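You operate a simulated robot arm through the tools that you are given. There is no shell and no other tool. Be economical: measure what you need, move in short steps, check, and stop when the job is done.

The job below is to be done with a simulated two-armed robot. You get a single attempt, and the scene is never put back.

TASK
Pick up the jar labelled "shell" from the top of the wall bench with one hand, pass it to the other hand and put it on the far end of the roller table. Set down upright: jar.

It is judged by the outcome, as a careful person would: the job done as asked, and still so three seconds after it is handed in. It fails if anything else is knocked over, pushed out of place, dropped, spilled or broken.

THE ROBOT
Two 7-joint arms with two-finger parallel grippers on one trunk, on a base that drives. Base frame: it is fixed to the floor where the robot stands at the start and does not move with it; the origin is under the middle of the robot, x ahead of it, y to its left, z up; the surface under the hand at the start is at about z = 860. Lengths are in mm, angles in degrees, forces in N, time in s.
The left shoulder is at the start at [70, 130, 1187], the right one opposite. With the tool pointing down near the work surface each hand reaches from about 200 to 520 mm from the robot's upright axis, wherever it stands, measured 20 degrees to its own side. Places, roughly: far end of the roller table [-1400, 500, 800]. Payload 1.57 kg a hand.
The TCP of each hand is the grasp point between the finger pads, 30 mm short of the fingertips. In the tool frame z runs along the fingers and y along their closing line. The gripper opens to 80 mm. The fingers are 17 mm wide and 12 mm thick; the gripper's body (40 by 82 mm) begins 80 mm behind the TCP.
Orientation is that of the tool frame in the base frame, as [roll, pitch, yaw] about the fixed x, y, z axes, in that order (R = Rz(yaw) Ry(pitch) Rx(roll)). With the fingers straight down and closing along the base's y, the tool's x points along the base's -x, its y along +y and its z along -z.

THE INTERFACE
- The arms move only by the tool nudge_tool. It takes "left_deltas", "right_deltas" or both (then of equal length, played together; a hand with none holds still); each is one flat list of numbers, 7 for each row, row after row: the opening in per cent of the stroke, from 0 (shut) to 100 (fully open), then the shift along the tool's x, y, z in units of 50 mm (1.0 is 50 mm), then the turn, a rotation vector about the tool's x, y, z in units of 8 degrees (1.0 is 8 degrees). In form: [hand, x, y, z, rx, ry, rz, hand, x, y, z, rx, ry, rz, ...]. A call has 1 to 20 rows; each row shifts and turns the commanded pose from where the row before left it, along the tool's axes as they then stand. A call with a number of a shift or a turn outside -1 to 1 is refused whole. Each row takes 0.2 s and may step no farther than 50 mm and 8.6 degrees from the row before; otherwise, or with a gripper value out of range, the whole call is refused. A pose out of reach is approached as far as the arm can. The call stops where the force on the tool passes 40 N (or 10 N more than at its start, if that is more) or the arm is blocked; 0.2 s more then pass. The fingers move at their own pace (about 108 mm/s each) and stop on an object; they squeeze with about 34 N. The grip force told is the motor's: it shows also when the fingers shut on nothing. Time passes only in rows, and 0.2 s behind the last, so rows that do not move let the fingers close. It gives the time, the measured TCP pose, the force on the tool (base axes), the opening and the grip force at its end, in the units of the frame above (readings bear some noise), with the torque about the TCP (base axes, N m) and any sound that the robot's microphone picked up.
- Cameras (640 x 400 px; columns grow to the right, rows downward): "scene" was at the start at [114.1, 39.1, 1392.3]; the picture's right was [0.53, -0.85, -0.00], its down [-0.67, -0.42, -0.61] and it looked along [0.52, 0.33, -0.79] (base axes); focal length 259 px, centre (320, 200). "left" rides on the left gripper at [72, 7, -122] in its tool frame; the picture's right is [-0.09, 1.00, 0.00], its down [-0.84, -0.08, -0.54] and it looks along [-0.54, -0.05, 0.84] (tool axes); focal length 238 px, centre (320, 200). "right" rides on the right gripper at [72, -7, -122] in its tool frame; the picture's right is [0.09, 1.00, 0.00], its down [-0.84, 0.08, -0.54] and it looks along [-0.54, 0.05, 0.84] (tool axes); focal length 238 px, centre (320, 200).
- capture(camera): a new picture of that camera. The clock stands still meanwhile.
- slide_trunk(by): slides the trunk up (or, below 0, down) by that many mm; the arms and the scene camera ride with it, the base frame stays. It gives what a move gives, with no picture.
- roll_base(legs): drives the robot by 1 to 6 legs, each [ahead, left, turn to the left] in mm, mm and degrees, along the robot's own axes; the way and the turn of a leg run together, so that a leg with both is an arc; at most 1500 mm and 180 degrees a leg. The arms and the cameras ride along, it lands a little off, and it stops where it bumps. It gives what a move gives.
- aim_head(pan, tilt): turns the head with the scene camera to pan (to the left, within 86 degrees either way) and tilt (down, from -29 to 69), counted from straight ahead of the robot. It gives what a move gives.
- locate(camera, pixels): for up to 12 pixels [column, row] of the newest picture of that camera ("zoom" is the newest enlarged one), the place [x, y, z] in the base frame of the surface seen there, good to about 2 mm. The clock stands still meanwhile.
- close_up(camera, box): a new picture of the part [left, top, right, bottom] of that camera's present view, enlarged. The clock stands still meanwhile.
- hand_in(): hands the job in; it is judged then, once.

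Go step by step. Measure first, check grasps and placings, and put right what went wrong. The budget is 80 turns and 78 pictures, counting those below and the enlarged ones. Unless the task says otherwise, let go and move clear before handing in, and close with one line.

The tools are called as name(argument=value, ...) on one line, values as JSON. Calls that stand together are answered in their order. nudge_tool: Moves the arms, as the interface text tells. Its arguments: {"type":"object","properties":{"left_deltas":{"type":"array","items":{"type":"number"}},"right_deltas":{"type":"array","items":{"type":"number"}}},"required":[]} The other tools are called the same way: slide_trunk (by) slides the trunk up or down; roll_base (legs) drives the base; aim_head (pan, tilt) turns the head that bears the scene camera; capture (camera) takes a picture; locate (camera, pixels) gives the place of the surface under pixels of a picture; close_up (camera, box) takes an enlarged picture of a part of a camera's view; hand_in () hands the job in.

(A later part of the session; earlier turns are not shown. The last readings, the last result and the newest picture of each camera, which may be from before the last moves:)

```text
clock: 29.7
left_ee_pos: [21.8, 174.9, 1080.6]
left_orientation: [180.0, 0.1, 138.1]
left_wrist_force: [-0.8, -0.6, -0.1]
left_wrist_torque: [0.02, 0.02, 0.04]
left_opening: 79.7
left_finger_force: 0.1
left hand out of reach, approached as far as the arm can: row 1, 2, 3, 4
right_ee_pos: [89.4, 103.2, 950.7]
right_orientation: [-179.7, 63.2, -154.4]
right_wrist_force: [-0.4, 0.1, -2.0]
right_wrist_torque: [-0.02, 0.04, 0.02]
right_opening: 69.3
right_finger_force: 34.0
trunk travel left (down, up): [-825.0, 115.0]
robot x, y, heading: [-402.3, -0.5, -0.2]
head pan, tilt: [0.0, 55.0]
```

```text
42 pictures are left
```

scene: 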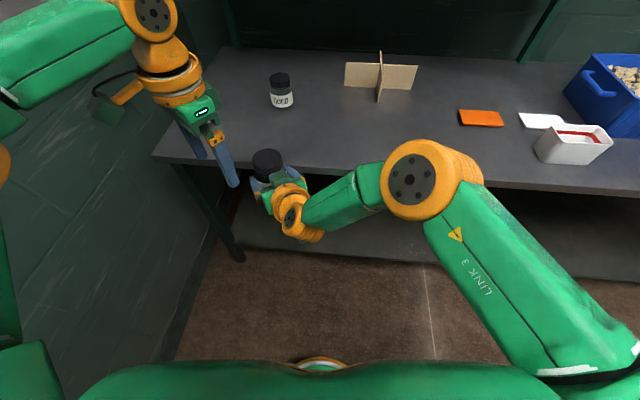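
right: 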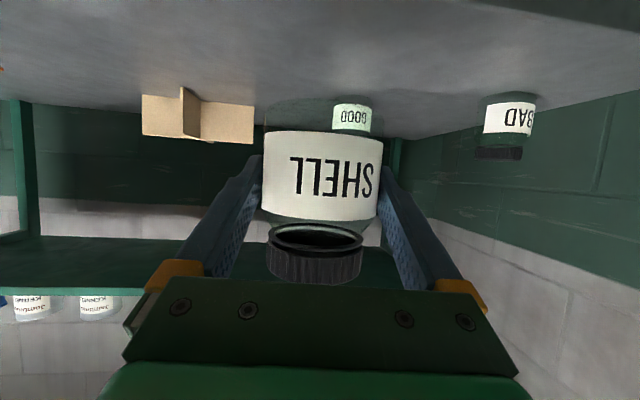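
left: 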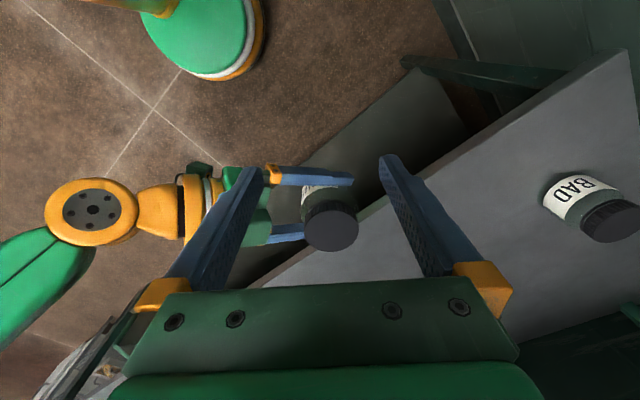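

The left arm is limited by its hand yaw, so I'll return it toward yaw 180, its natural angle. I'll also turn the right hand a further 40° left, where it now has more room.

nudge_tool(left_deltas=[100, 0, 0, 0, 0, 0, -1, 100, 0, 0, 0, 0, 0, -1, 100, 0, 0, 0, 0, 0, -1, 100, 0, 0, 0, 0, 0, -1, 100, 0, 0, 0, 0, 0, -1, 100, 0, 0, 0, 0, 0, 0], right_deltas=[0, 0, 0, 0, -0.893, 0, -0.45, 0, 0, 0, 0, -0.893, 0, -0.45, 0, 0, 0, 0, -0.893, 0, -0.45, 0, 0, 0, 0, -0.893, 0, -0.45, 0, 0, 0, 0, -0.893, 0, -0.45, 0, 0, 0, 0, 0, 0, 0])

capture(camera="scene")

```text
clock: 31.1
left_ee_pos: [21.6, 176.9, 1078.8]
left_orientation: [180.0, 0.0, 178.2]
left_wrist_force: [0.4, 0.5, -0.1]
left_wrist_torque: [0.01, -0.03, 0.02]
left_opening: 80.0
left_finger_force: 0.2
right_ee_pos: [56.7, 146.2, 978.9]
right_orientation: [170.8, 60.7, -132.1]
right_wrist_force: [-0.1, 0.5, -1.7]
right_wrist_torque: [0.0, 0.0, 0.0]
right_opening: 69.4
right_finger_force: 34.0
right hand out of reach, approached as far as the arm can: row 1, 2, 3
trunk travel left (down, up): [-825.0, 115.0]
robot x, y, heading: [-399.3, 0.2, -0.2]
head pan, tilt: [0.0, 55.0]
```

```text
41 pictures are left
```

scene: 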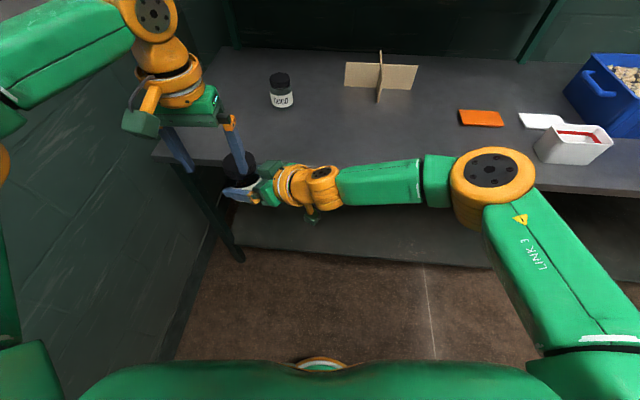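

The right arm swung to a better posture: its TCP is at (57,146), approaching from the right, but the jar is tilted about 9°. I'll raise the left hand, straighten the jar, and yaw a little more.

nudge_tool(left_deltas=[100, 0, 0, -0.8, 0, 0, 0, 100, 0, 0, 0, 0, 0, 0, 100, 0, 0, 0, 0, 0, 0, 100, 0, 0, 0, 0, 0, 0, 100, 0, 0, 0, 0, 0, 0, 100, 0, 0, 0, 0, 0, 0], right_deltas=[0, 0, 0, 0, 0, 0, 0, 0, 0, 0, 0, 0.58, -0.2, 0, 0, 0, 0, 0, 0.58, -0.2, 0, 0, 0, 0, 0, -0.9, 0, -0.436, 0, 0, 0, 0, -0.9, 0, -0.436, 0, 0, 0, 0, 0, 0, 0])

capture(camera="left")

capture(camera="scene")

```text
clock: 32.5
left_ee_pos: [12.3, 178.1, 1112.9]
left_orientation: [180.0, 0.0, 178.0]
left_wrist_force: [0.1, 0.2, -1.0]
left_wrist_torque: [0.02, 0.03, 0.0]
left_opening: 80.1
left_finger_force: 0.0
left hand out of reach, approached as far as the arm can: row 1
right_ee_pos: [56.9, 147.7, 979.9]
right_orientation: [179.6, 63.8, -116.8]
right_wrist_force: [0.1, -0.5, -2.5]
right_wrist_torque: [-0.04, 0.0, 0.0]
right_opening: 69.4
right_finger_force: 33.7
trunk travel left (down, up): [-825.0, 115.0]
robot x, y, heading: [-398.8, -1.8, 0.1]
head pan, tilt: [0.0, 55.0]
```

```text
40 pictures are left
```

left: 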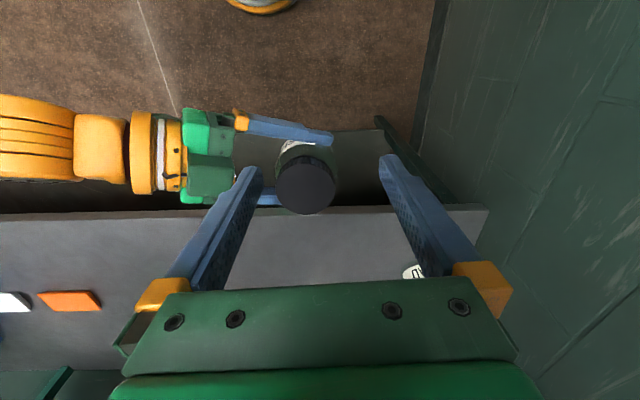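

```text
39 pictures are left
```

scene: 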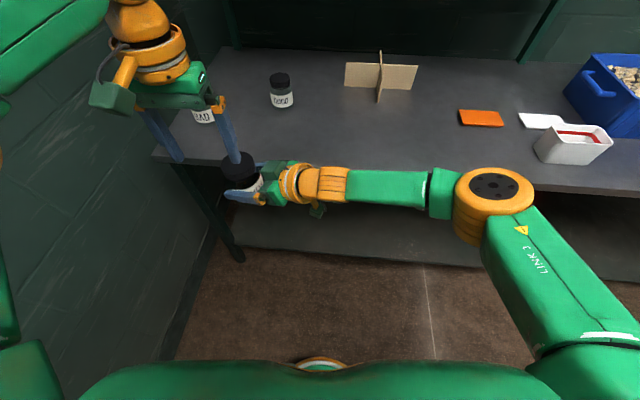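

Both hands are now oriented well. I'll bring the jar 50 mm back, 20 mm down and 10 mm left, under the left hand's reach, and measure the lid.

nudge_tool(right_deltas=[0, 0.16, 0.327, -0.023, 0, 0, 0, 0, 0.16, 0.327, -0.023, 0, 0, 0, 0, 0.16, 0.327, -0.023, 0, 0, 0, 0, 0, 0, 0, 0, 0, 0])

close_up(camera="left", box=[240, 100, 400, 200])

```text
clock: 33.5
left_ee_pos: [12.0, 177.7, 1115.0]
left_orientation: [179.9, 0.0, 178.1]
left_wrist_force: [-0.8, -0.4, -0.2]
left_wrist_torque: [0.0, 0.01, 0.01]
left_opening: 80.2
left_finger_force: 0.1
right_ee_pos: [7.2, 157.1, 959.9]
right_orientation: [179.5, 64.0, -116.8]
right_wrist_force: [0.5, -0.2, -2.7]
right_wrist_torque: [-0.04, 0.0, -0.01]
right_opening: 69.2
right_finger_force: 34.0
trunk travel left (down, up): [-825.0, 115.0]
robot x, y, heading: [-398.5, 0.0, -0.0]
head pan, tilt: [0.0, 55.0]
```

```text
4.00 times, centred on (320, 150) of left
```

zoom: 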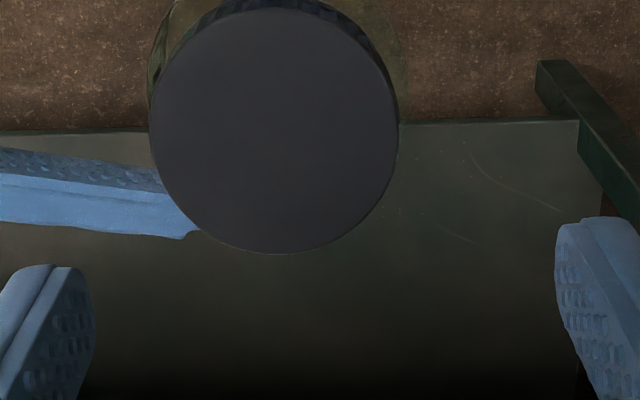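

locate(camera="zoom", pixels=[[274, 131], [155, 131], [392, 131], [274, 15], [274, 248], [190, 60], [360, 60]])

```text
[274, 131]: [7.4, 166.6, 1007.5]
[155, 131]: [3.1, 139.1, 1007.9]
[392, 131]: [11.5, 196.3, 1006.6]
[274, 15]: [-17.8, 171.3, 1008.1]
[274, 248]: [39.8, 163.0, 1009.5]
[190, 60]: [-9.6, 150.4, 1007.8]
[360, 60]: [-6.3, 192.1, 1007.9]
```

The lid centre is at (10,167), z 1007. I'll centre the left hand and lower it to just above the lid.

nudge_tool(left_deltas=[100, 0.03, -0.215, 0, 0, 0, 0, 100, 0, 0, 0.6, 0, 0, 0, 100, 0, 0, 0.6, 0, 0, 0, 100, 0, 0, 0, 0, 0, 0])

capture(camera="left")

capture(camera="right")

close_up(camera="scene", box=[80, 40, 400, 240])

```text
clock: 34.5
left_ee_pos: [7.9, 168.6, 1051.2]
left_orientation: [-179.9, 0.1, 178.1]
left_wrist_force: [-0.1, 1.2, 0.5]
left_wrist_torque: [0.04, 0.01, 0.0]
left_opening: 79.9
left_finger_force: 0.1
left hand out of reach, approached as far as the arm can: row 1
right_ee_pos: [7.7, 157.3, 959.4]
right_orientation: [179.5, 63.8, -116.8]
right_wrist_force: [-0.4, 0.0, -2.1]
right_wrist_torque: [-0.01, 0.03, -0.01]
right_opening: 69.4
right_finger_force: 34.0
trunk travel left (down, up): [-825.0, 115.0]
robot x, y, heading: [-399.6, -0.3, 0.0]
head pan, tilt: [0.0, 55.0]
```

```text
37 pictures are left
```

left: 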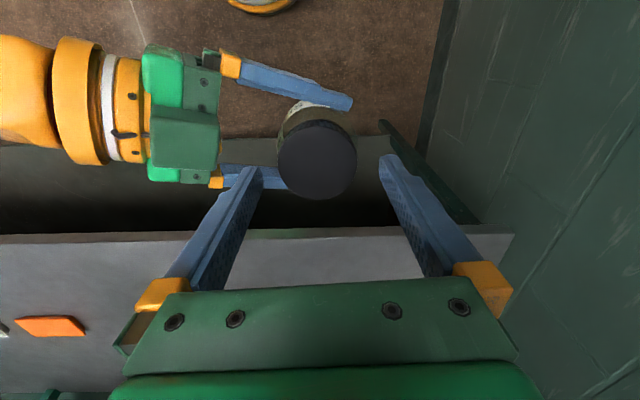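

```text
36 pictures are left
```

right: 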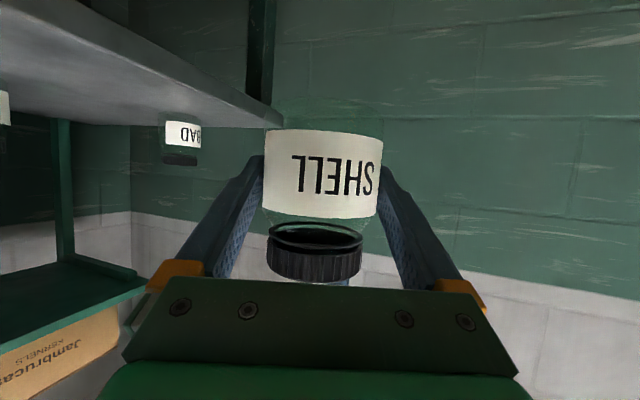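

```text
2.00 times, centred on (240, 140) of scene
```

zoom: 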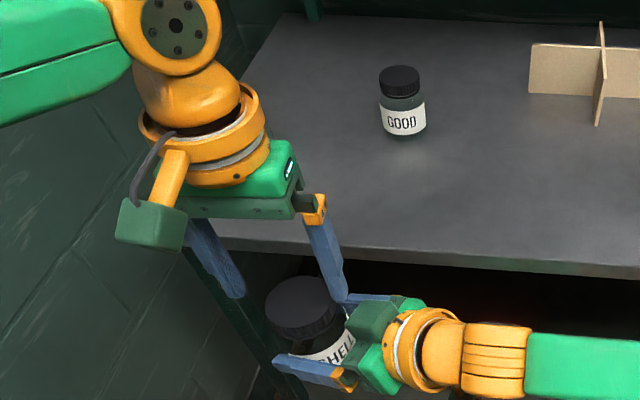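

Aligned visually. I'll recheck the lid centre from this closer view before descending.

locate(camera="left", pixels=[[279, 160], [355, 160], [317, 124], [317, 197], [317, 160], [250, 172], [385, 160], [275, 175]])

```text
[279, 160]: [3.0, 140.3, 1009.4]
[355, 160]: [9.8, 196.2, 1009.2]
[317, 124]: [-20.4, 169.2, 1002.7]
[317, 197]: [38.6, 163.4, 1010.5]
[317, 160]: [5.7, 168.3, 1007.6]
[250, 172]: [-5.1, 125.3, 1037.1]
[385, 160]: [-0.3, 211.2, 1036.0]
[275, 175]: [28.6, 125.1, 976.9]
```

The fingers straddle the lid centre (167.5 against 168.2). I'll descend 78 mm slowly.

nudge_tool(left_deltas=[100, 0, -0.01, 0.26, 0, 0, 0, 100, 0, 0, 0.26, 0, 0, 0, 100, 0, 0, 0.26, 0, 0, 0, 100, 0, 0, 0.26, 0, 0, 0, 100, 0, 0, 0.26, 0, 0, 0, 100, 0, 0, 0.26, 0, 0, 0, 100, 0, 0, 0, 0, 0, 0])

capture(camera="left")

close_up(camera="scene", box=[120, 80, 312, 200])

```text
clock: 36.1
left_ee_pos: [5.8, 169.1, 974.2]
left_orientation: [-179.9, 0.1, 178.1]
left_wrist_force: [0.1, 0.5, 0.2]
left_wrist_torque: [0.01, -0.02, 0.03]
left_opening: 80.1
left_finger_force: 0.1
right_ee_pos: [7.9, 156.8, 959.6]
right_orientation: [179.6, 63.9, -116.9]
right_wrist_force: [-0.3, 0.0, -2.0]
right_wrist_torque: [-0.01, 0.02, 0.0]
right_opening: 69.5
right_finger_force: 33.8
trunk travel left (down, up): [-825.0, 115.0]
robot x, y, heading: [-397.0, 2.2, 0.1]
head pan, tilt: [0.0, 55.0]
```

```text
34 pictures are left
```

left: 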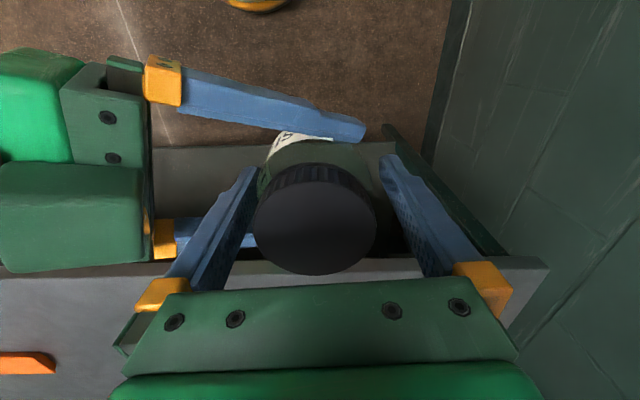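

```text
3.33 times, centred on (216, 140) of scene
```

zoom: 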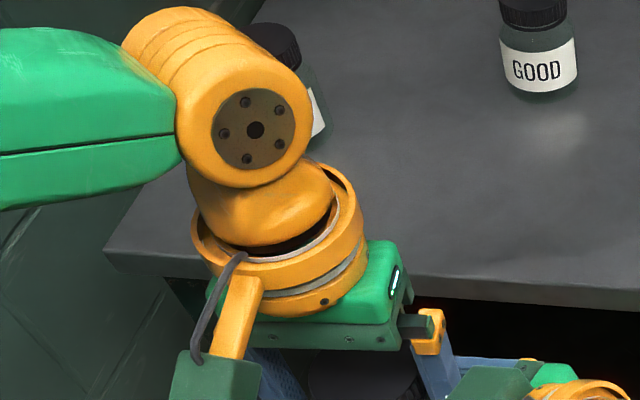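

The jar is between the left fingers. I'll close the left gripper while the right keeps holding.

nudge_tool(left_deltas=[100, -0.06, 0, 0, 0, 0, 0, 0, 0, 0, 0, 0, 0, 0, 0, 0, 0, 0, 0, 0, 0, 0, 0, 0, 0, 0, 0, 0, 0, 0, 0, 0, 0, 0, 0])

capture(camera="left")

```text
clock: 37.3
left_ee_pos: [5.5, 169.2, 975.2]
left_orientation: [-179.8, 0.0, 178.1]
left_wrist_force: [-1.4, -22.9, -0.3]
left_wrist_torque: [-0.32, 0.29, -0.19]
left_opening: 69.9
left_finger_force: 34.0
left hand out of reach, approached as far as the arm can: row 1
right_ee_pos: [6.3, 158.2, 959.9]
right_orientation: [179.5, 64.0, -116.9]
right_wrist_force: [2.1, 22.2, -0.1]
right_wrist_torque: [-0.06, -0.23, 0.14]
right_opening: 68.8
right_finger_force: 33.5
trunk travel left (down, up): [-825.0, 115.0]
robot x, y, heading: [-399.8, 1.7, -0.1]
head pan, tilt: [0.0, 55.0]
```

```text
32 pictures are left
```

left: 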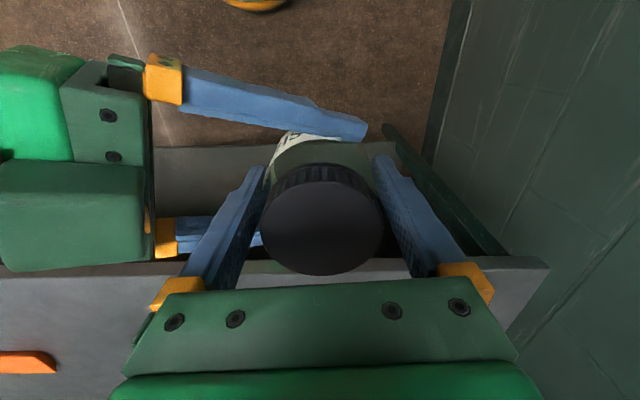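

Both hands hold the jar, with a 22 N sideways preload between them. I'll ease the left hand 1.5 mm and then open the right.

nudge_tool(left_deltas=[0, 0, -0.03, 0, 0, 0, 0, 0, 0, 0, 0, 0, 0, 0])

nudge_tool(right_deltas=[100, 0, 0, 0, 0, 0, 0, 100, 0, 0, 0, 0, 0, 0, 100, 0, 0, 0, 0, 0, 0], left_deltas=[0, 0, 0, 0, 0, 0, 0, 0, 0, 0, 0, 0, 0, 0, 0, 0, 0, 0, 0, 0, 0])

capture(camera="left")

capture(camera="right")

```text
clock: 37.9
left_ee_pos: [5.2, 169.6, 975.5]
left_orientation: [-180.0, 0.1, 178.1]
left_wrist_force: [12.6, -11.2, -9.4]
left_wrist_torque: [-0.08, 0.3, 0.31]
left_opening: 70.0
left_finger_force: 33.7
right_ee_pos: [6.9, 158.4, 959.4]
right_orientation: [179.3, 64.0, -117.1]
right_wrist_force: [-12.6, 10.7, 9.3]
right_wrist_torque: [0.02, -0.46, -0.17]
right_opening: 68.7
right_finger_force: 33.6
trunk travel left (down, up): [-825.0, 115.0]
robot x, y, heading: [-401.1, 0.1, 0.1]
head pan, tilt: [0.0, 55.0]
```

```text
clock: 38.7
left_ee_pos: [5.6, 169.8, 974.6]
left_orientation: [180.0, 0.1, 178.2]
left_wrist_force: [0.9, -0.1, -0.9]
left_wrist_torque: [0.01, 0.01, 0.0]
left_opening: 69.7
left_finger_force: 33.7
right_ee_pos: [7.1, 156.0, 958.6]
right_orientation: [179.5, 63.8, -117.1]
right_wrist_force: [-0.2, 0.3, -0.1]
right_wrist_torque: [-0.03, 0.01, -0.03]
right_opening: 80.2
right_finger_force: 0.1
trunk travel left (down, up): [-825.0, 115.0]
robot x, y, heading: [-397.5, 0.7, 0.0]
head pan, tilt: [0.0, 55.0]
```

```text
31 pictures are left
```

left: 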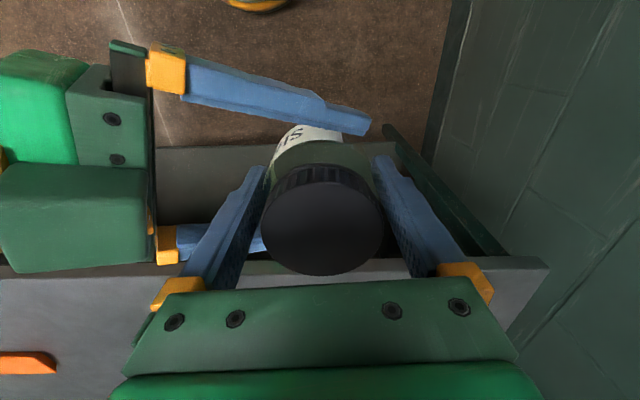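

```text
30 pictures are left
```

right: 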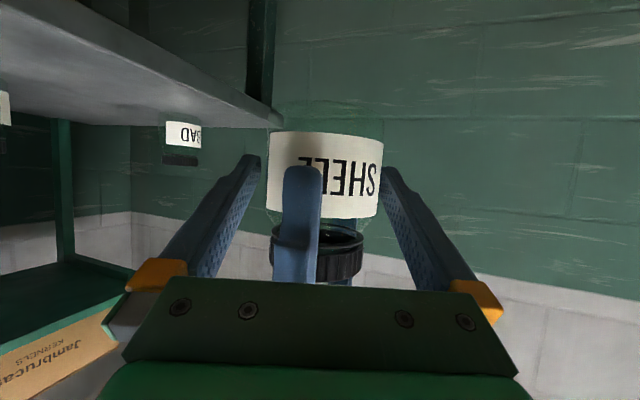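

The left hand holds the jar alone (33.7 N, opening 69.7) and the right fingers are fully open. I'll retract the right hand horizontally by 160 mm.

nudge_tool(right_deltas=[100, 0.176, 0, -0.359, 0, 0, 0, 100, 0.176, 0, -0.359, 0, 0, 0, 100, 0.176, 0, -0.359, 0, 0, 0, 100, 0.176, 0, -0.359, 0, 0, 0, 100, 0.352, 0, -0.717, 0, 0, 0, 100, 0.352, 0, -0.717, 0, 0, 0, 100, 0, 0, 0, 0, 0, 0])

capture(camera="scene")

capture(camera="left")

```text
clock: 40.3
left_ee_pos: [5.6, 169.5, 974.0]
left_orientation: [-179.9, 0.1, 178.1]
left_wrist_force: [-0.7, -0.1, 0.5]
left_wrist_torque: [-0.02, 0.03, 0.02]
left_opening: 69.8
left_finger_force: 33.6
right_ee_pos: [-64.0, 14.0, 958.6]
right_orientation: [179.4, 63.9, -117.0]
right_wrist_force: [0.0, 0.3, -1.7]
right_wrist_torque: [0.04, -0.03, -0.01]
right_opening: 79.9
right_finger_force: 0.1
trunk travel left (down, up): [-825.0, 115.0]
robot x, y, heading: [-398.2, 2.3, -0.0]
head pan, tilt: [0.0, 55.0]
```

```text
29 pictures are left
```

scene: 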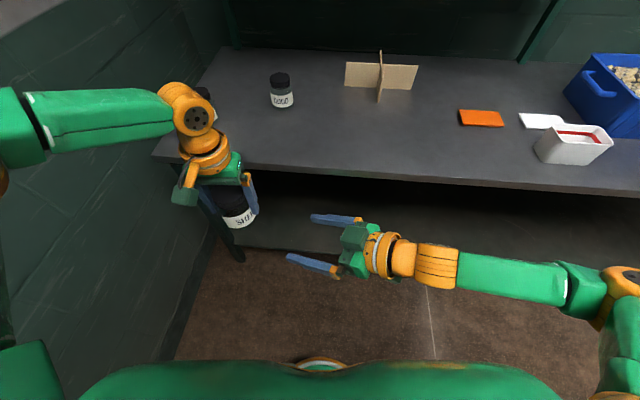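

```text
28 pictures are left
```

left: 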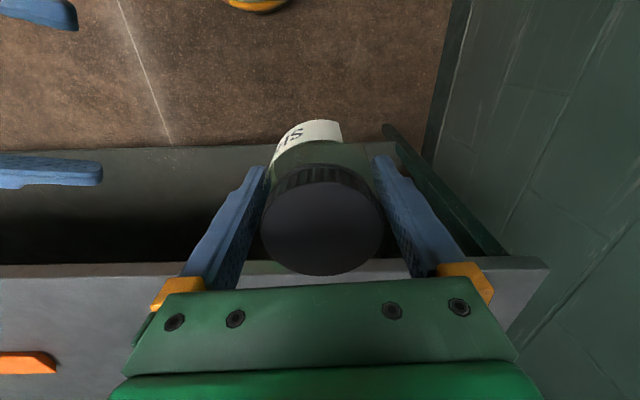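

The pass is done: the left hand carries the jar and the right is clear. I'll look around right and left for the roller table before turning.

aim_head(pan=-86, tilt=20)

capture(camera="scene")

locate(camera="scene", pixels=[[450, 390], [520, 330], [590, 350], [630, 380], [620, 220], [560, 200], [600, 280], [500, 200], [430, 390], [635, 300]])

aim_head(pan=86, tilt=20)

capture(camera="scene")

locate(camera="scene", pixels=[[20, 380], [60, 300], [20, 200], [120, 250], [200, 300], [100, 380], [300, 100]])

```text
clock: 41.9
left_ee_pos: [5.0, 169.8, 975.7]
left_orientation: [179.9, 0.0, 178.1]
left_wrist_force: [0.1, 0.0, 0.2]
left_wrist_torque: [0.03, 0.02, 0.04]
left_opening: 69.5
left_finger_force: 34.0
right_ee_pos: [-63.4, 13.4, 958.7]
right_orientation: [179.5, 64.0, -116.9]
right_wrist_force: [0.3, -0.8, 0.7]
right_wrist_torque: [-0.03, 0.0, 0.01]
right_opening: 79.8
right_finger_force: 0.1
trunk travel left (down, up): [-825.0, 115.0]
robot x, y, heading: [-399.9, -1.8, -0.0]
head pan, tilt: [-85.9, 20.0]
```

```text
27 pictures are left
```

scene: 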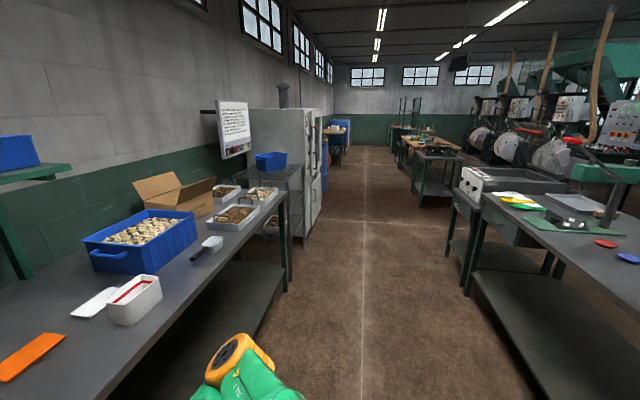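

```text
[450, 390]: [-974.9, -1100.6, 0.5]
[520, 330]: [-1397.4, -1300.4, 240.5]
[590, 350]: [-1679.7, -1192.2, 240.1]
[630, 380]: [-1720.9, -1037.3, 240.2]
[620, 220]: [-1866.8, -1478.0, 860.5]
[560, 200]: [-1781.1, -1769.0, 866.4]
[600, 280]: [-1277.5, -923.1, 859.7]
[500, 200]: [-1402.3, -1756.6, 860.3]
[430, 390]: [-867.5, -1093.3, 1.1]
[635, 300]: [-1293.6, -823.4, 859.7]
```

```text
clock: 44.5
left_ee_pos: [5.0, 170.5, 975.6]
left_orientation: [-179.9, 0.1, 178.1]
left_wrist_force: [0.6, 0.0, 0.5]
left_wrist_torque: [0.0, 0.01, -0.03]
left_opening: 70.0
left_finger_force: 34.0
right_ee_pos: [-62.9, 12.4, 958.9]
right_orientation: [179.5, 64.0, -116.9]
right_wrist_force: [-0.7, -0.2, 0.1]
right_wrist_torque: [-0.03, -0.01, 0.03]
right_opening: 80.2
right_finger_force: 0.1
trunk travel left (down, up): [-825.0, 115.0]
robot x, y, heading: [-394.1, -3.5, 0.0]
head pan, tilt: [85.9, 20.0]
```

```text
26 pictures are left
```

scene: 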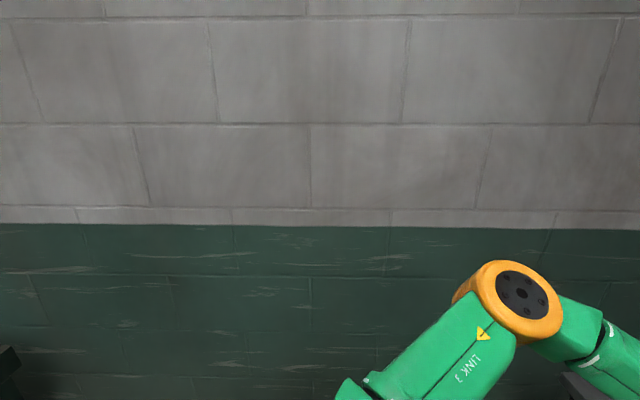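

```text
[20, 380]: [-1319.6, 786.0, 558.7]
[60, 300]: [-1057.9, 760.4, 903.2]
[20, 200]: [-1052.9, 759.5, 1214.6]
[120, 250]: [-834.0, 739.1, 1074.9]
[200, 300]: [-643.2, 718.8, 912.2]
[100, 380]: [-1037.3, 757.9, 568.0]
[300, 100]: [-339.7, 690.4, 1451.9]
```

There is room to turn on the spot: the wall is about 700 mm away and the tables behind start beyond x≈-1180. I'll turn right 90° and look toward the roller table.

roll_base(legs=[[0, 0, -90]])

aim_head(pan=-86, tilt=30)

capture(camera="scene")

```text
clock: 48.7
left_ee_pos: [-234.0, -406.0, 975.4]
left_orientation: [-179.9, 0.0, 87.5]
left_wrist_force: [0.5, -0.1, 0.5]
left_wrist_torque: [-0.01, 0.0, 0.03]
left_opening: 69.5
left_finger_force: 34.3
right_ee_pos: [-390.1, -334.5, 960.0]
right_orientation: [179.5, 63.9, 152.4]
right_wrist_force: [0.0, -0.5, -0.4]
right_wrist_torque: [0.0, -0.02, 0.02]
right_opening: 80.0
right_finger_force: 0.0
trunk travel left (down, up): [-825.0, 115.0]
robot x, y, heading: [-398.3, 0.7, -90.6]
head pan, tilt: [85.9, 20.0]
```

```text
clock: 51.3
left_ee_pos: [-234.0, -405.8, 975.3]
left_orientation: [180.0, 0.1, 87.4]
left_wrist_force: [-0.1, 0.3, -1.3]
left_wrist_torque: [0.05, 0.0, 0.01]
left_opening: 69.6
left_finger_force: 33.8
right_ee_pos: [-389.4, -335.2, 958.5]
right_orientation: [179.5, 63.9, 152.5]
right_wrist_force: [0.9, -0.6, -0.7]
right_wrist_torque: [-0.02, 0.0, 0.01]
right_opening: 79.9
right_finger_force: 0.1
trunk travel left (down, up): [-825.0, 115.0]
robot x, y, heading: [-400.2, 0.6, -90.6]
head pan, tilt: [-85.9, 30.0]
```

```text
25 pictures are left
```

scene: 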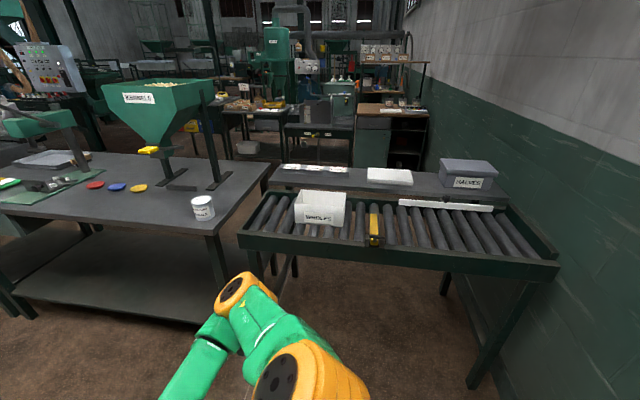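

The roller table runs along y, and its far end is the right part near the wall, past the yellow stop at (373,225). I'll measure it.

close_up(camera="scene", box=[350, 180, 574, 320])

locate(camera="scene", pixels=[[240, 240], [557, 272], [530, 210], [373, 225], [470, 235], [485, 237], [500, 230], [450, 210], [520, 265], [400, 250], [440, 205], [510, 190]])

```text
2.86 times, centred on (462, 250) of scene
```

zoom: 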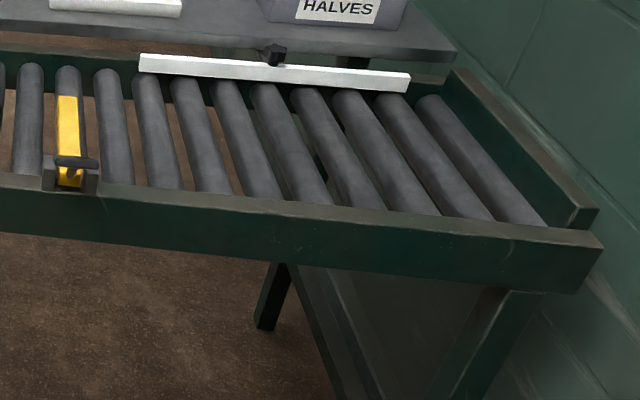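

```text
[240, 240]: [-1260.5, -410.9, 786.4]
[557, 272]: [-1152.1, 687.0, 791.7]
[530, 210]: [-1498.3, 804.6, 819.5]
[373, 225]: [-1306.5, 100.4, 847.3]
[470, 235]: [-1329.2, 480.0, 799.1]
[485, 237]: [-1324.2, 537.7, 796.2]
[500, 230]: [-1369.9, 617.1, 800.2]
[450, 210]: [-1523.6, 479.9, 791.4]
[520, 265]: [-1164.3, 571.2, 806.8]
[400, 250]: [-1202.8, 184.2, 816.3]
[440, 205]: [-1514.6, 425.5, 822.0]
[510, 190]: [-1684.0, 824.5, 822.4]
```

I'll find the roller pitch and height from the enlarged view.

locate(camera="zoom", pixels=[[207, 140], [232, 140], [252, 140], [275, 140], [295, 140], [315, 140], [338, 140], [360, 140], [382, 140], [405, 140], [430, 140], [475, 140]])

```text
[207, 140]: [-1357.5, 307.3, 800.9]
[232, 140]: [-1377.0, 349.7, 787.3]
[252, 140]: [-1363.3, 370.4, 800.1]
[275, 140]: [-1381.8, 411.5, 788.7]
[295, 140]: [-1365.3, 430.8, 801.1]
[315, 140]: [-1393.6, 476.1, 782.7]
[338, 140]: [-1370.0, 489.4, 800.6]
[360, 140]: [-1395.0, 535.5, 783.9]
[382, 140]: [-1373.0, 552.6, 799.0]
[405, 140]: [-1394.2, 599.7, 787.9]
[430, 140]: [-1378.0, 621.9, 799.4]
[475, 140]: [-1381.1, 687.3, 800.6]
```

Roller tops sit at z≈800 with a 62 mm pitch, so the 68 mm jar must straddle two rollers. I'll choose the gap between the tops at y≈431 and 490, and stand diagonally at about (-970,193) with heading 120 so the right elbow clears the wall. First I'll turn on the spot.

roll_base(legs=[[0, 0, -149.4]])

aim_head(pan=15, tilt=40)

capture(camera="scene")

```text
clock: 57.9
left_ee_pos: [-749.1, 263.8, 975.9]
left_orientation: [179.9, 0.1, -61.7]
left_wrist_force: [-0.6, 0.7, 0.4]
left_wrist_torque: [-0.01, -0.02, -0.03]
left_opening: 69.5
left_finger_force: 34.7
right_ee_pos: [-580.1, 282.8, 959.6]
right_orientation: [179.5, 63.8, 3.4]
right_wrist_force: [0.2, 0.4, 0.2]
right_wrist_torque: [-0.01, 0.02, -0.04]
right_opening: 80.1
right_finger_force: 0.0
trunk travel left (down, up): [-825.0, 115.0]
robot x, y, heading: [-398.6, -1.0, 120.6]
head pan, tilt: [-85.9, 30.0]
```

```text
clock: 59.6
left_ee_pos: [-748.6, 263.1, 975.3]
left_orientation: [180.0, 0.0, -61.6]
left_wrist_force: [0.0, 0.3, 1.4]
left_wrist_torque: [0.01, -0.03, -0.01]
left_opening: 69.5
left_finger_force: 34.0
right_ee_pos: [-580.4, 282.6, 959.6]
right_orientation: [179.5, 63.8, 3.4]
right_wrist_force: [-0.3, 0.5, 0.5]
right_wrist_torque: [0.01, -0.01, 0.02]
right_opening: 80.1
right_finger_force: 0.1
trunk travel left (down, up): [-825.0, 115.0]
robot x, y, heading: [-399.7, -0.5, 120.3]
head pan, tilt: [15.0, 40.0]
```

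```text
23 pictures are left
```

scene: 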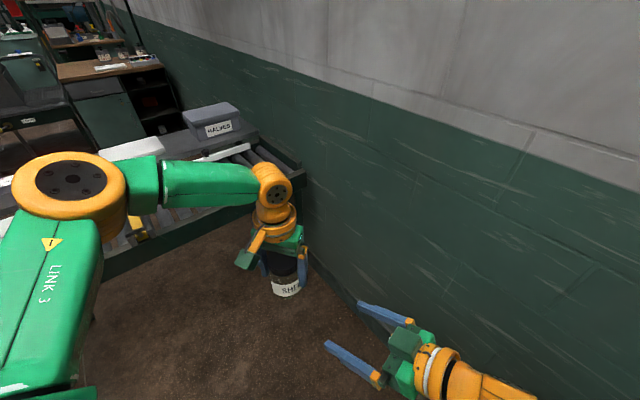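

I'll check the left elbow's height before driving over the table's edge.

locate(camera="scene", pixels=[[70, 180], [110, 225], [60, 300], [200, 185], [240, 262], [285, 290], [130, 160], [170, 240]])

```text
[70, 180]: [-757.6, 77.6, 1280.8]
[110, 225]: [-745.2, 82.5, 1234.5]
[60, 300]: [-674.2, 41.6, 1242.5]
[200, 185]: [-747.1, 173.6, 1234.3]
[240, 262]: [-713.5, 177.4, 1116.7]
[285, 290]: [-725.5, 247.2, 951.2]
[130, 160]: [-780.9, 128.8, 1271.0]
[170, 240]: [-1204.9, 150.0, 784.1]
```

The elbow is above z 1200, well over everything on the table. I'll drive the diagonal to the place spot in two legs.

roll_base(legs=[[300, 260, 0], [150, 130, 0]])

capture(camera="scene")

capture(camera="left")

```text
clock: 63.3
left_ee_pos: [-1309.9, 456.8, 976.7]
left_orientation: [179.9, 0.2, -61.7]
left_wrist_force: [-0.1, -0.4, -2.0]
left_wrist_torque: [0.01, -0.02, 0.02]
left_opening: 69.6
left_finger_force: 33.8
right_ee_pos: [-1140.3, 476.6, 960.4]
right_orientation: [179.6, 63.9, 3.4]
right_wrist_force: [-0.3, 0.6, -0.8]
right_wrist_torque: [0.03, 0.01, 0.0]
right_opening: 79.9
right_finger_force: 0.1
trunk travel left (down, up): [-825.0, 115.0]
robot x, y, heading: [-961.8, 193.0, 120.0]
head pan, tilt: [15.0, 40.0]
```

```text
22 pictures are left
```

scene: 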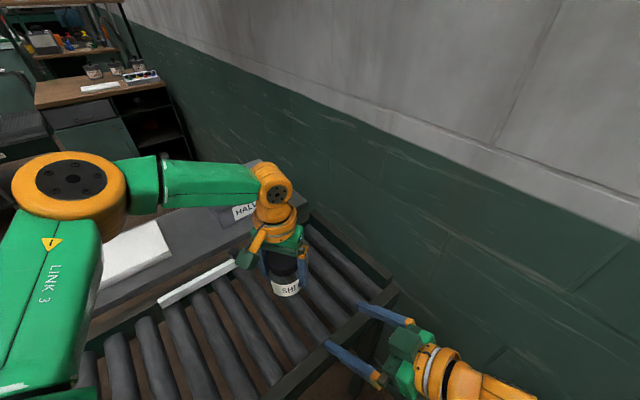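

```text
21 pictures are left
```

left: 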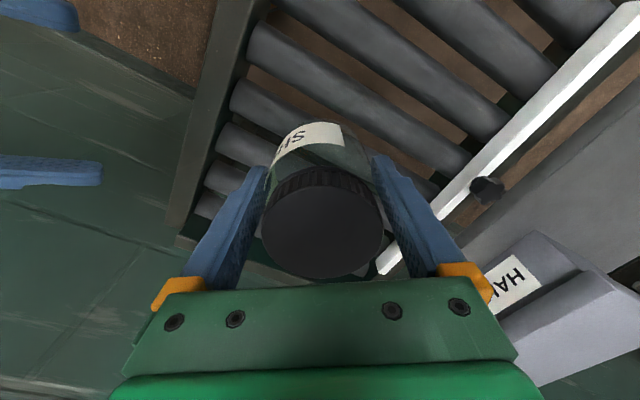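

I'll map the rollers around the jar precisely from enlarged views.

close_up(camera="left", box=[180, 0, 500, 200])

locate(camera="zoom", pixels=[[220, 15], [200, 50], [180, 88], [165, 125], [150, 165], [140, 205], [125, 245], [110, 280], [105, 300], [95, 330], [300, 60], [280, 100]])

close_up(camera="scene", box=[144, 220, 400, 380])

```text
2.00 times, centred on (340, 100) of left
```

zoom: 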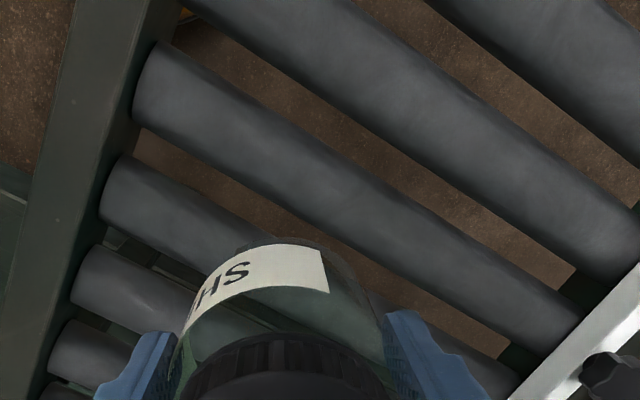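

```text
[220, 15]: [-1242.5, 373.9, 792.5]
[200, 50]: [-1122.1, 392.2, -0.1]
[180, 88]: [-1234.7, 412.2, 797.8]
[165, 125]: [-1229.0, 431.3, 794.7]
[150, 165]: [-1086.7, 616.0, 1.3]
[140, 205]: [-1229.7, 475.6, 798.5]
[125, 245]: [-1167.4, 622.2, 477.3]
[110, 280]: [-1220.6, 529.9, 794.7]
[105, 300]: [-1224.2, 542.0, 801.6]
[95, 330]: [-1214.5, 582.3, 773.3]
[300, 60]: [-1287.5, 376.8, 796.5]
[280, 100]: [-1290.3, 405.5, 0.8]
```

```text
2.50 times, centred on (272, 300) of scene
```

zoom: 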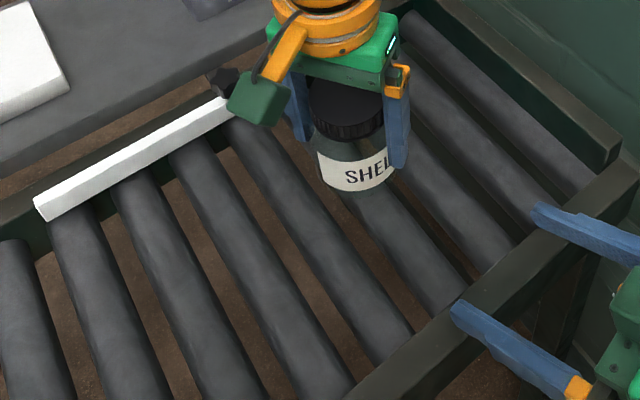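

locate(camera="zoom", pixels=[[325, 270], [335, 270], [345, 270], [355, 270], [365, 270], [375, 270], [400, 270], [410, 270], [420, 270], [430, 270], [440, 270], [450, 270]])

locate(camera="zoom", pixels=[[250, 270], [260, 270], [270, 270], [280, 270], [290, 270], [300, 270], [450, 210], [460, 210], [470, 210], [480, 210], [490, 210], [500, 210]])

```text
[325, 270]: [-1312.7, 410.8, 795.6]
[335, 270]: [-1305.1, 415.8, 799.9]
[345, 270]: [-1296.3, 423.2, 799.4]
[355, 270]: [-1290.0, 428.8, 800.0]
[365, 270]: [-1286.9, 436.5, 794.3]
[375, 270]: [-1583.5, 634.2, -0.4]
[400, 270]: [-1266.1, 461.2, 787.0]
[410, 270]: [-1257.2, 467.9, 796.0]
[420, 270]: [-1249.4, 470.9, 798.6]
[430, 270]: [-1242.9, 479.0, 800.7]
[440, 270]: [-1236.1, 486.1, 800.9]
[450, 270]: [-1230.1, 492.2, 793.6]
```

```text
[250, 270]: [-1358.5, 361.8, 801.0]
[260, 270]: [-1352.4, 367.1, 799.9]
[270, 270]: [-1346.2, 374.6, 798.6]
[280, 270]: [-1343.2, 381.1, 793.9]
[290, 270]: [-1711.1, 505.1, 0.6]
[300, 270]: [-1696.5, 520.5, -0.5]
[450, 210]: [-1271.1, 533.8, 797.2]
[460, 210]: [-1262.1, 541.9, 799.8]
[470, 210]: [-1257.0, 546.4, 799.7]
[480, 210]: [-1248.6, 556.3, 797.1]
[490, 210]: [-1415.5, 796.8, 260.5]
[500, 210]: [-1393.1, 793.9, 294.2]
```

The crest lines at x=-1310 are y≈424.6, 486.5 and 550, so the gap centre is y≈455.6. I'll check the lid centre for the jar's true place.

locate(camera="left", pixels=[[322, 222], [266, 222], [379, 222], [322, 190], [322, 274], [322, 160]])

```text
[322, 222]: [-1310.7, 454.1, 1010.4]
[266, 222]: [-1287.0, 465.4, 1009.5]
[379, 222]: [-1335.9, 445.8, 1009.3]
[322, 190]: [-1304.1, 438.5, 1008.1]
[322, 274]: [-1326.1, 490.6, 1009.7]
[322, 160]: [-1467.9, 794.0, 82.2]
```

The jar centre is at about (-1315,463), so it needs 7 mm toward -y. I'll shift it and descend 100 mm.

nudge_tool(left_deltas=[0, 0.123, 0.066, 0, 0, 0, 0, 0, 0, 0, 0.5, 0, 0, 0, 0, 0, 0, 0.5, 0, 0, 0, 0, 0, 0, 0.5, 0, 0, 0, 0, 0, 0, 0.5, 0, 0, 0, 0, 0, 0, 0, 0, 0, 0])

close_up(camera="scene", box=[200, 220, 360, 320])

capture(camera="left")

locate(camera="left", pixels=[[322, 222], [322, 190], [322, 274], [240, 100], [230, 140]])

```text
clock: 64.7
left_ee_pos: [-1317.4, 415.3, 902.0]
left_orientation: [-179.9, 0.1, -61.5]
left_wrist_force: [-0.3, 0.0, -1.7]
left_wrist_torque: [-0.02, -0.04, 0.03]
left_opening: 69.4
left_finger_force: 34.1
left hand out of reach, approached as far as the arm can: row 3, 4, 5
right_ee_pos: [-1143.9, 478.5, 958.4]
right_orientation: [179.3, 63.9, 3.3]
right_wrist_force: [-0.3, -0.2, -0.2]
right_wrist_torque: [-0.01, -0.01, 0.05]
right_opening: 80.0
right_finger_force: 0.1
trunk travel left (down, up): [-825.0, 115.0]
robot x, y, heading: [-964.0, 196.3, 120.3]
head pan, tilt: [15.0, 40.0]
```

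```text
4.00 times, centred on (280, 270) of scene
```

zoom: 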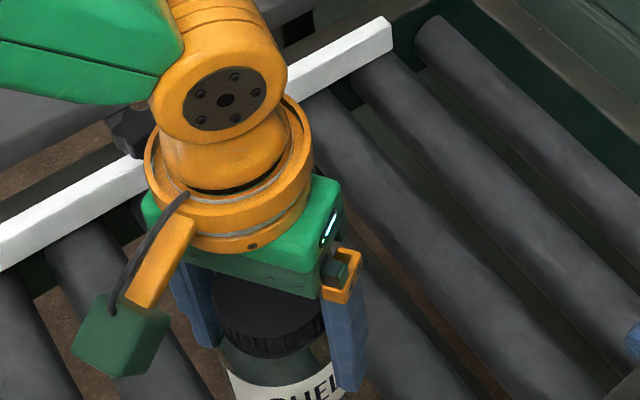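

```text
17 pictures are left
```

left: 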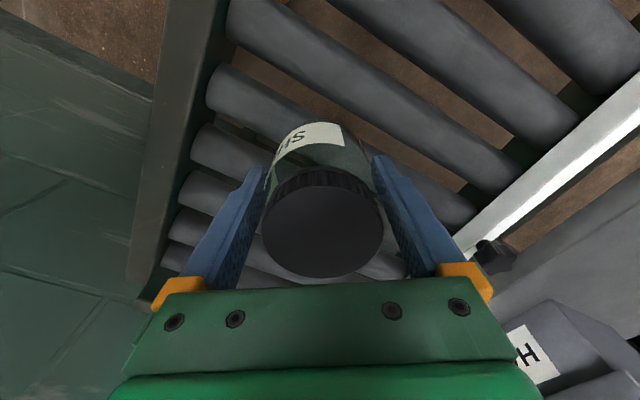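

```text
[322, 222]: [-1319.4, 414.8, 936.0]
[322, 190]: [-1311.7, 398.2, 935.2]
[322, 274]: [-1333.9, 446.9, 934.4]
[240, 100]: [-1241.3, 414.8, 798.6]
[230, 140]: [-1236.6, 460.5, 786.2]
```

The arm ran out of low reach and slid 40 mm sideways, though it touched nothing (jar bottom at about 838). I'll raise it back, return over the gap, lift the right hand clear, and then lower using the trunk.

nudge_tool(left_deltas=[0, 0, 0, -0.7, 0, 0, 0, 0, 0, 0, -0.7, 0, 0, 0, 0, -0.3, -0.162, 0, 0, 0, 0, 0, -0.3, -0.162, 0, 0, 0, 0, 0, 0, 0, 0, 0, 0, 0, 0, 0, 0, 0, 0, 0], right_deltas=[100, -0.72, 0, -0.35, 0, 0, 0, 100, -0.72, 0, -0.35, 0, 0, 0, 100, -0.72, 0, -0.35, 0, 0, 0, 100, -0.72, 0, -0.35, 0, 0, 0, 100, 0, 0, -0.8, 0, 0, 0, 100, 0, 0, 0, 0, 0, 0])

capture(camera="scene")

capture(camera="left")

locate(camera="left", pixels=[[322, 222], [322, 190], [322, 274]])

```text
refused: deltas must hold 7 numbers for each row
```

```text
16 pictures are left
```

scene: 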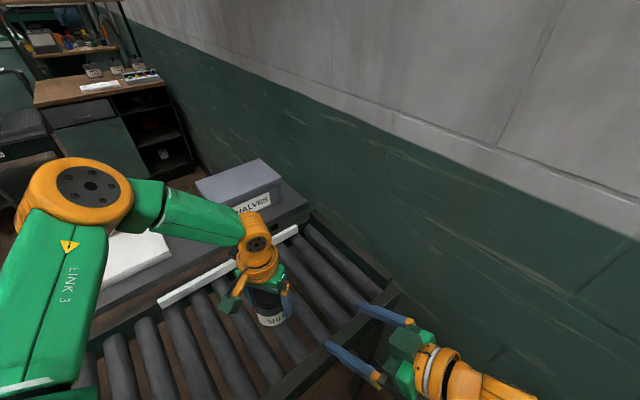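

```text
15 pictures are left
```

left: 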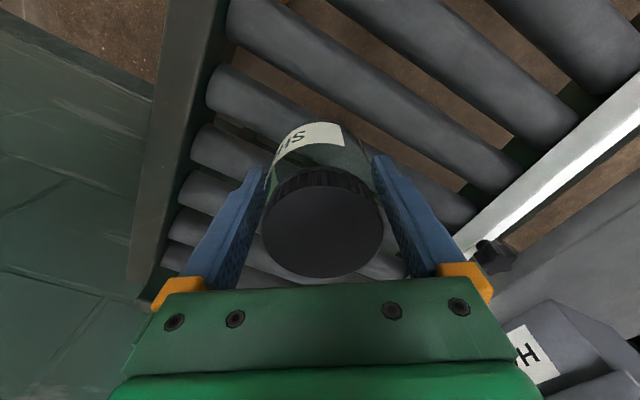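

```text
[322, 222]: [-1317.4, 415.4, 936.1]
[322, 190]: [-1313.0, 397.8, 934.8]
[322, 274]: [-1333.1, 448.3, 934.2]
```

My row list was malformed and nothing moved. I'll resend it with the correct rows.

nudge_tool(left_deltas=[0, 0, 0, -0.7, 0, 0, 0, 0, 0, 0, -0.7, 0, 0, 0, 0, -0.3, -0.162, 0, 0, 0, 0, 0, -0.3, -0.162, 0, 0, 0, 0, 0, 0, 0, 0, 0, 0, 0, 0, 0, 0, 0, 0, 0, 0], right_deltas=[100, -0.72, 0, -0.35, 0, 0, 0, 100, -0.72, 0, -0.35, 0, 0, 0, 100, -0.72, 0, -0.35, 0, 0, 0, 100, -0.72, 0, -0.35, 0, 0, 0, 100, 0, 0, -0.8, 0, 0, 0, 100, 0, 0, 0, 0, 0, 0])

capture(camera="scene")

```text
clock: 66.1
left_ee_pos: [-1318.5, 448.8, 972.5]
left_orientation: [179.9, 0.2, -61.6]
left_wrist_force: [0.4, 0.9, -0.9]
left_wrist_torque: [0.0, 0.01, -0.02]
left_opening: 69.3
left_finger_force: 34.4
right_ee_pos: [-1108.4, 482.3, 1138.8]
right_orientation: [179.4, 63.8, 3.4]
right_wrist_force: [-0.3, 0.0, -0.2]
right_wrist_torque: [0.01, -0.04, 0.0]
right_opening: 80.1
right_finger_force: 0.1
trunk travel left (down, up): [-825.0, 115.0]
robot x, y, heading: [-962.3, 193.8, 120.3]
head pan, tilt: [15.0, 40.0]
```

```text
14 pictures are left
```

scene: 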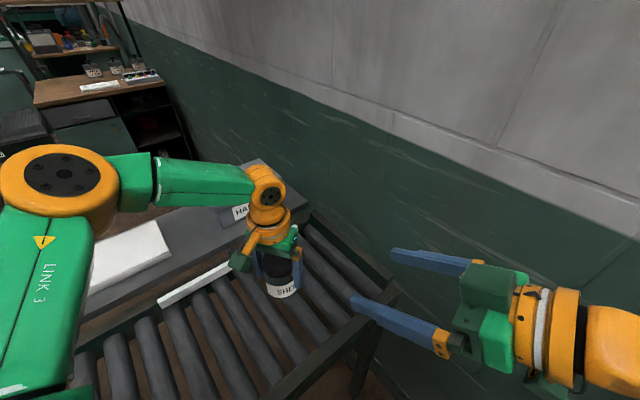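

The right hand is clear at z≈1139. I'll check the HALVES box height beside the left wrist, then lower the trunk 95 mm.

locate(camera="scene", pixels=[[238, 212], [225, 180], [250, 170], [270, 190], [130, 250], [230, 260], [60, 300]])

```text
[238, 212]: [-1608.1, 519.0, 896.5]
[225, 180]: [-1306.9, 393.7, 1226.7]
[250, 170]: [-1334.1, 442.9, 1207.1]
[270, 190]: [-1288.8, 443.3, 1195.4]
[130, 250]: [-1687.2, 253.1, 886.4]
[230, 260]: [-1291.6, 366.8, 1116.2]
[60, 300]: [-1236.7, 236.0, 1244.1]
```

slide_trunk(by=-95)

capture(camera="left")

locate(camera="left", pixels=[[322, 222], [322, 190], [322, 274], [220, 100], [220, 60]])

close_up(camera="scene", box=[180, 180, 372, 300])

```text
clock: 67.4
left_ee_pos: [-1317.5, 449.3, 878.7]
left_orientation: [180.0, 0.0, -61.6]
left_wrist_force: [0.0, -0.3, -1.8]
left_wrist_torque: [-0.02, 0.0, -0.01]
left_opening: 69.4
left_finger_force: 33.7
right_ee_pos: [-1109.0, 481.8, 1042.3]
right_orientation: [179.3, 63.8, 3.5]
right_wrist_force: [-0.1, -0.4, 0.3]
right_wrist_torque: [0.0, 0.01, 0.03]
right_opening: 80.1
right_finger_force: 0.1
trunk travel left (down, up): [-730.0, 210.0]
robot x, y, heading: [-964.7, 196.3, 120.3]
head pan, tilt: [15.0, 40.0]
```

```text
13 pictures are left
```

left: 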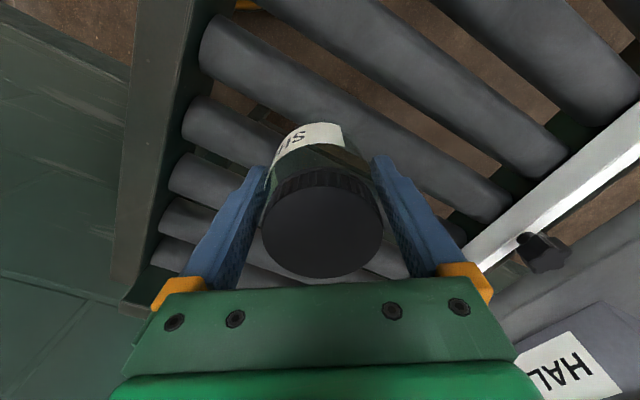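

```text
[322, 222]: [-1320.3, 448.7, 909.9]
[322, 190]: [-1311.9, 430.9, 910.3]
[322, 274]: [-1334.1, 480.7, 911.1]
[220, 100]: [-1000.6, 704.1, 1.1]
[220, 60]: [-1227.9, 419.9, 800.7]
```

```text
3.33 times, centred on (276, 240) of scene
```

zoom: 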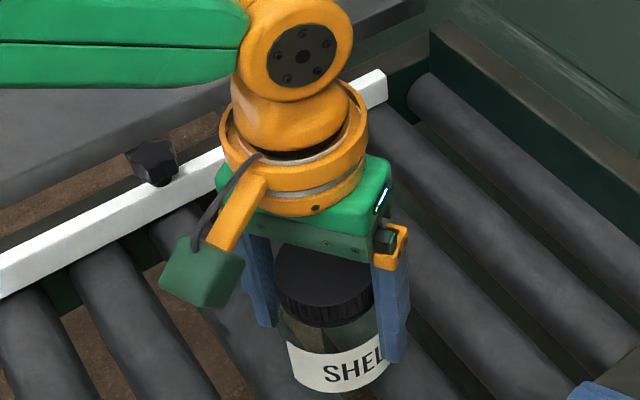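

The jar centre (-1323,456) matches the gap centre (456.9), and the bottom is about 13 mm above the rollers. I'll lower by 12 mm and read the force.

slide_trunk(by=-11)

slide_trunk(by=-2)

```text
clock: 68.0
left_ee_pos: [-1318.0, 450.1, 866.7]
left_orientation: [-180.0, 0.1, -61.7]
left_wrist_force: [-1.0, -0.8, -1.8]
left_wrist_torque: [0.02, 0.0, 0.03]
left_opening: 69.2
left_finger_force: 34.2
right_ee_pos: [-1108.0, 480.5, 1032.2]
right_orientation: [179.2, 63.8, 3.5]
right_wrist_force: [0.2, -0.2, 0.1]
right_wrist_torque: [-0.01, -0.02, 0.02]
right_opening: 80.0
right_finger_force: 0.1
trunk travel left (down, up): [-719.0, 221.0]
robot x, y, heading: [-964.8, 199.0, 120.3]
head pan, tilt: [15.0, 40.0]
```

```text
clock: 68.5
left_ee_pos: [-1319.5, 450.9, 864.6]
left_orientation: [-180.0, 0.1, -61.7]
left_wrist_force: [0.2, 0.5, -2.2]
left_wrist_torque: [-0.02, -0.02, 0.02]
left_opening: 68.8
left_finger_force: 33.8
right_ee_pos: [-1108.8, 481.4, 1029.3]
right_orientation: [179.3, 63.7, 3.4]
right_wrist_force: [0.7, -0.2, 0.6]
right_wrist_torque: [0.02, -0.04, -0.01]
right_opening: 79.8
right_finger_force: 0.0
trunk travel left (down, up): [-717.0, 223.0]
robot x, y, heading: [-968.9, 194.7, 120.4]
head pan, tilt: [15.0, 40.0]
```

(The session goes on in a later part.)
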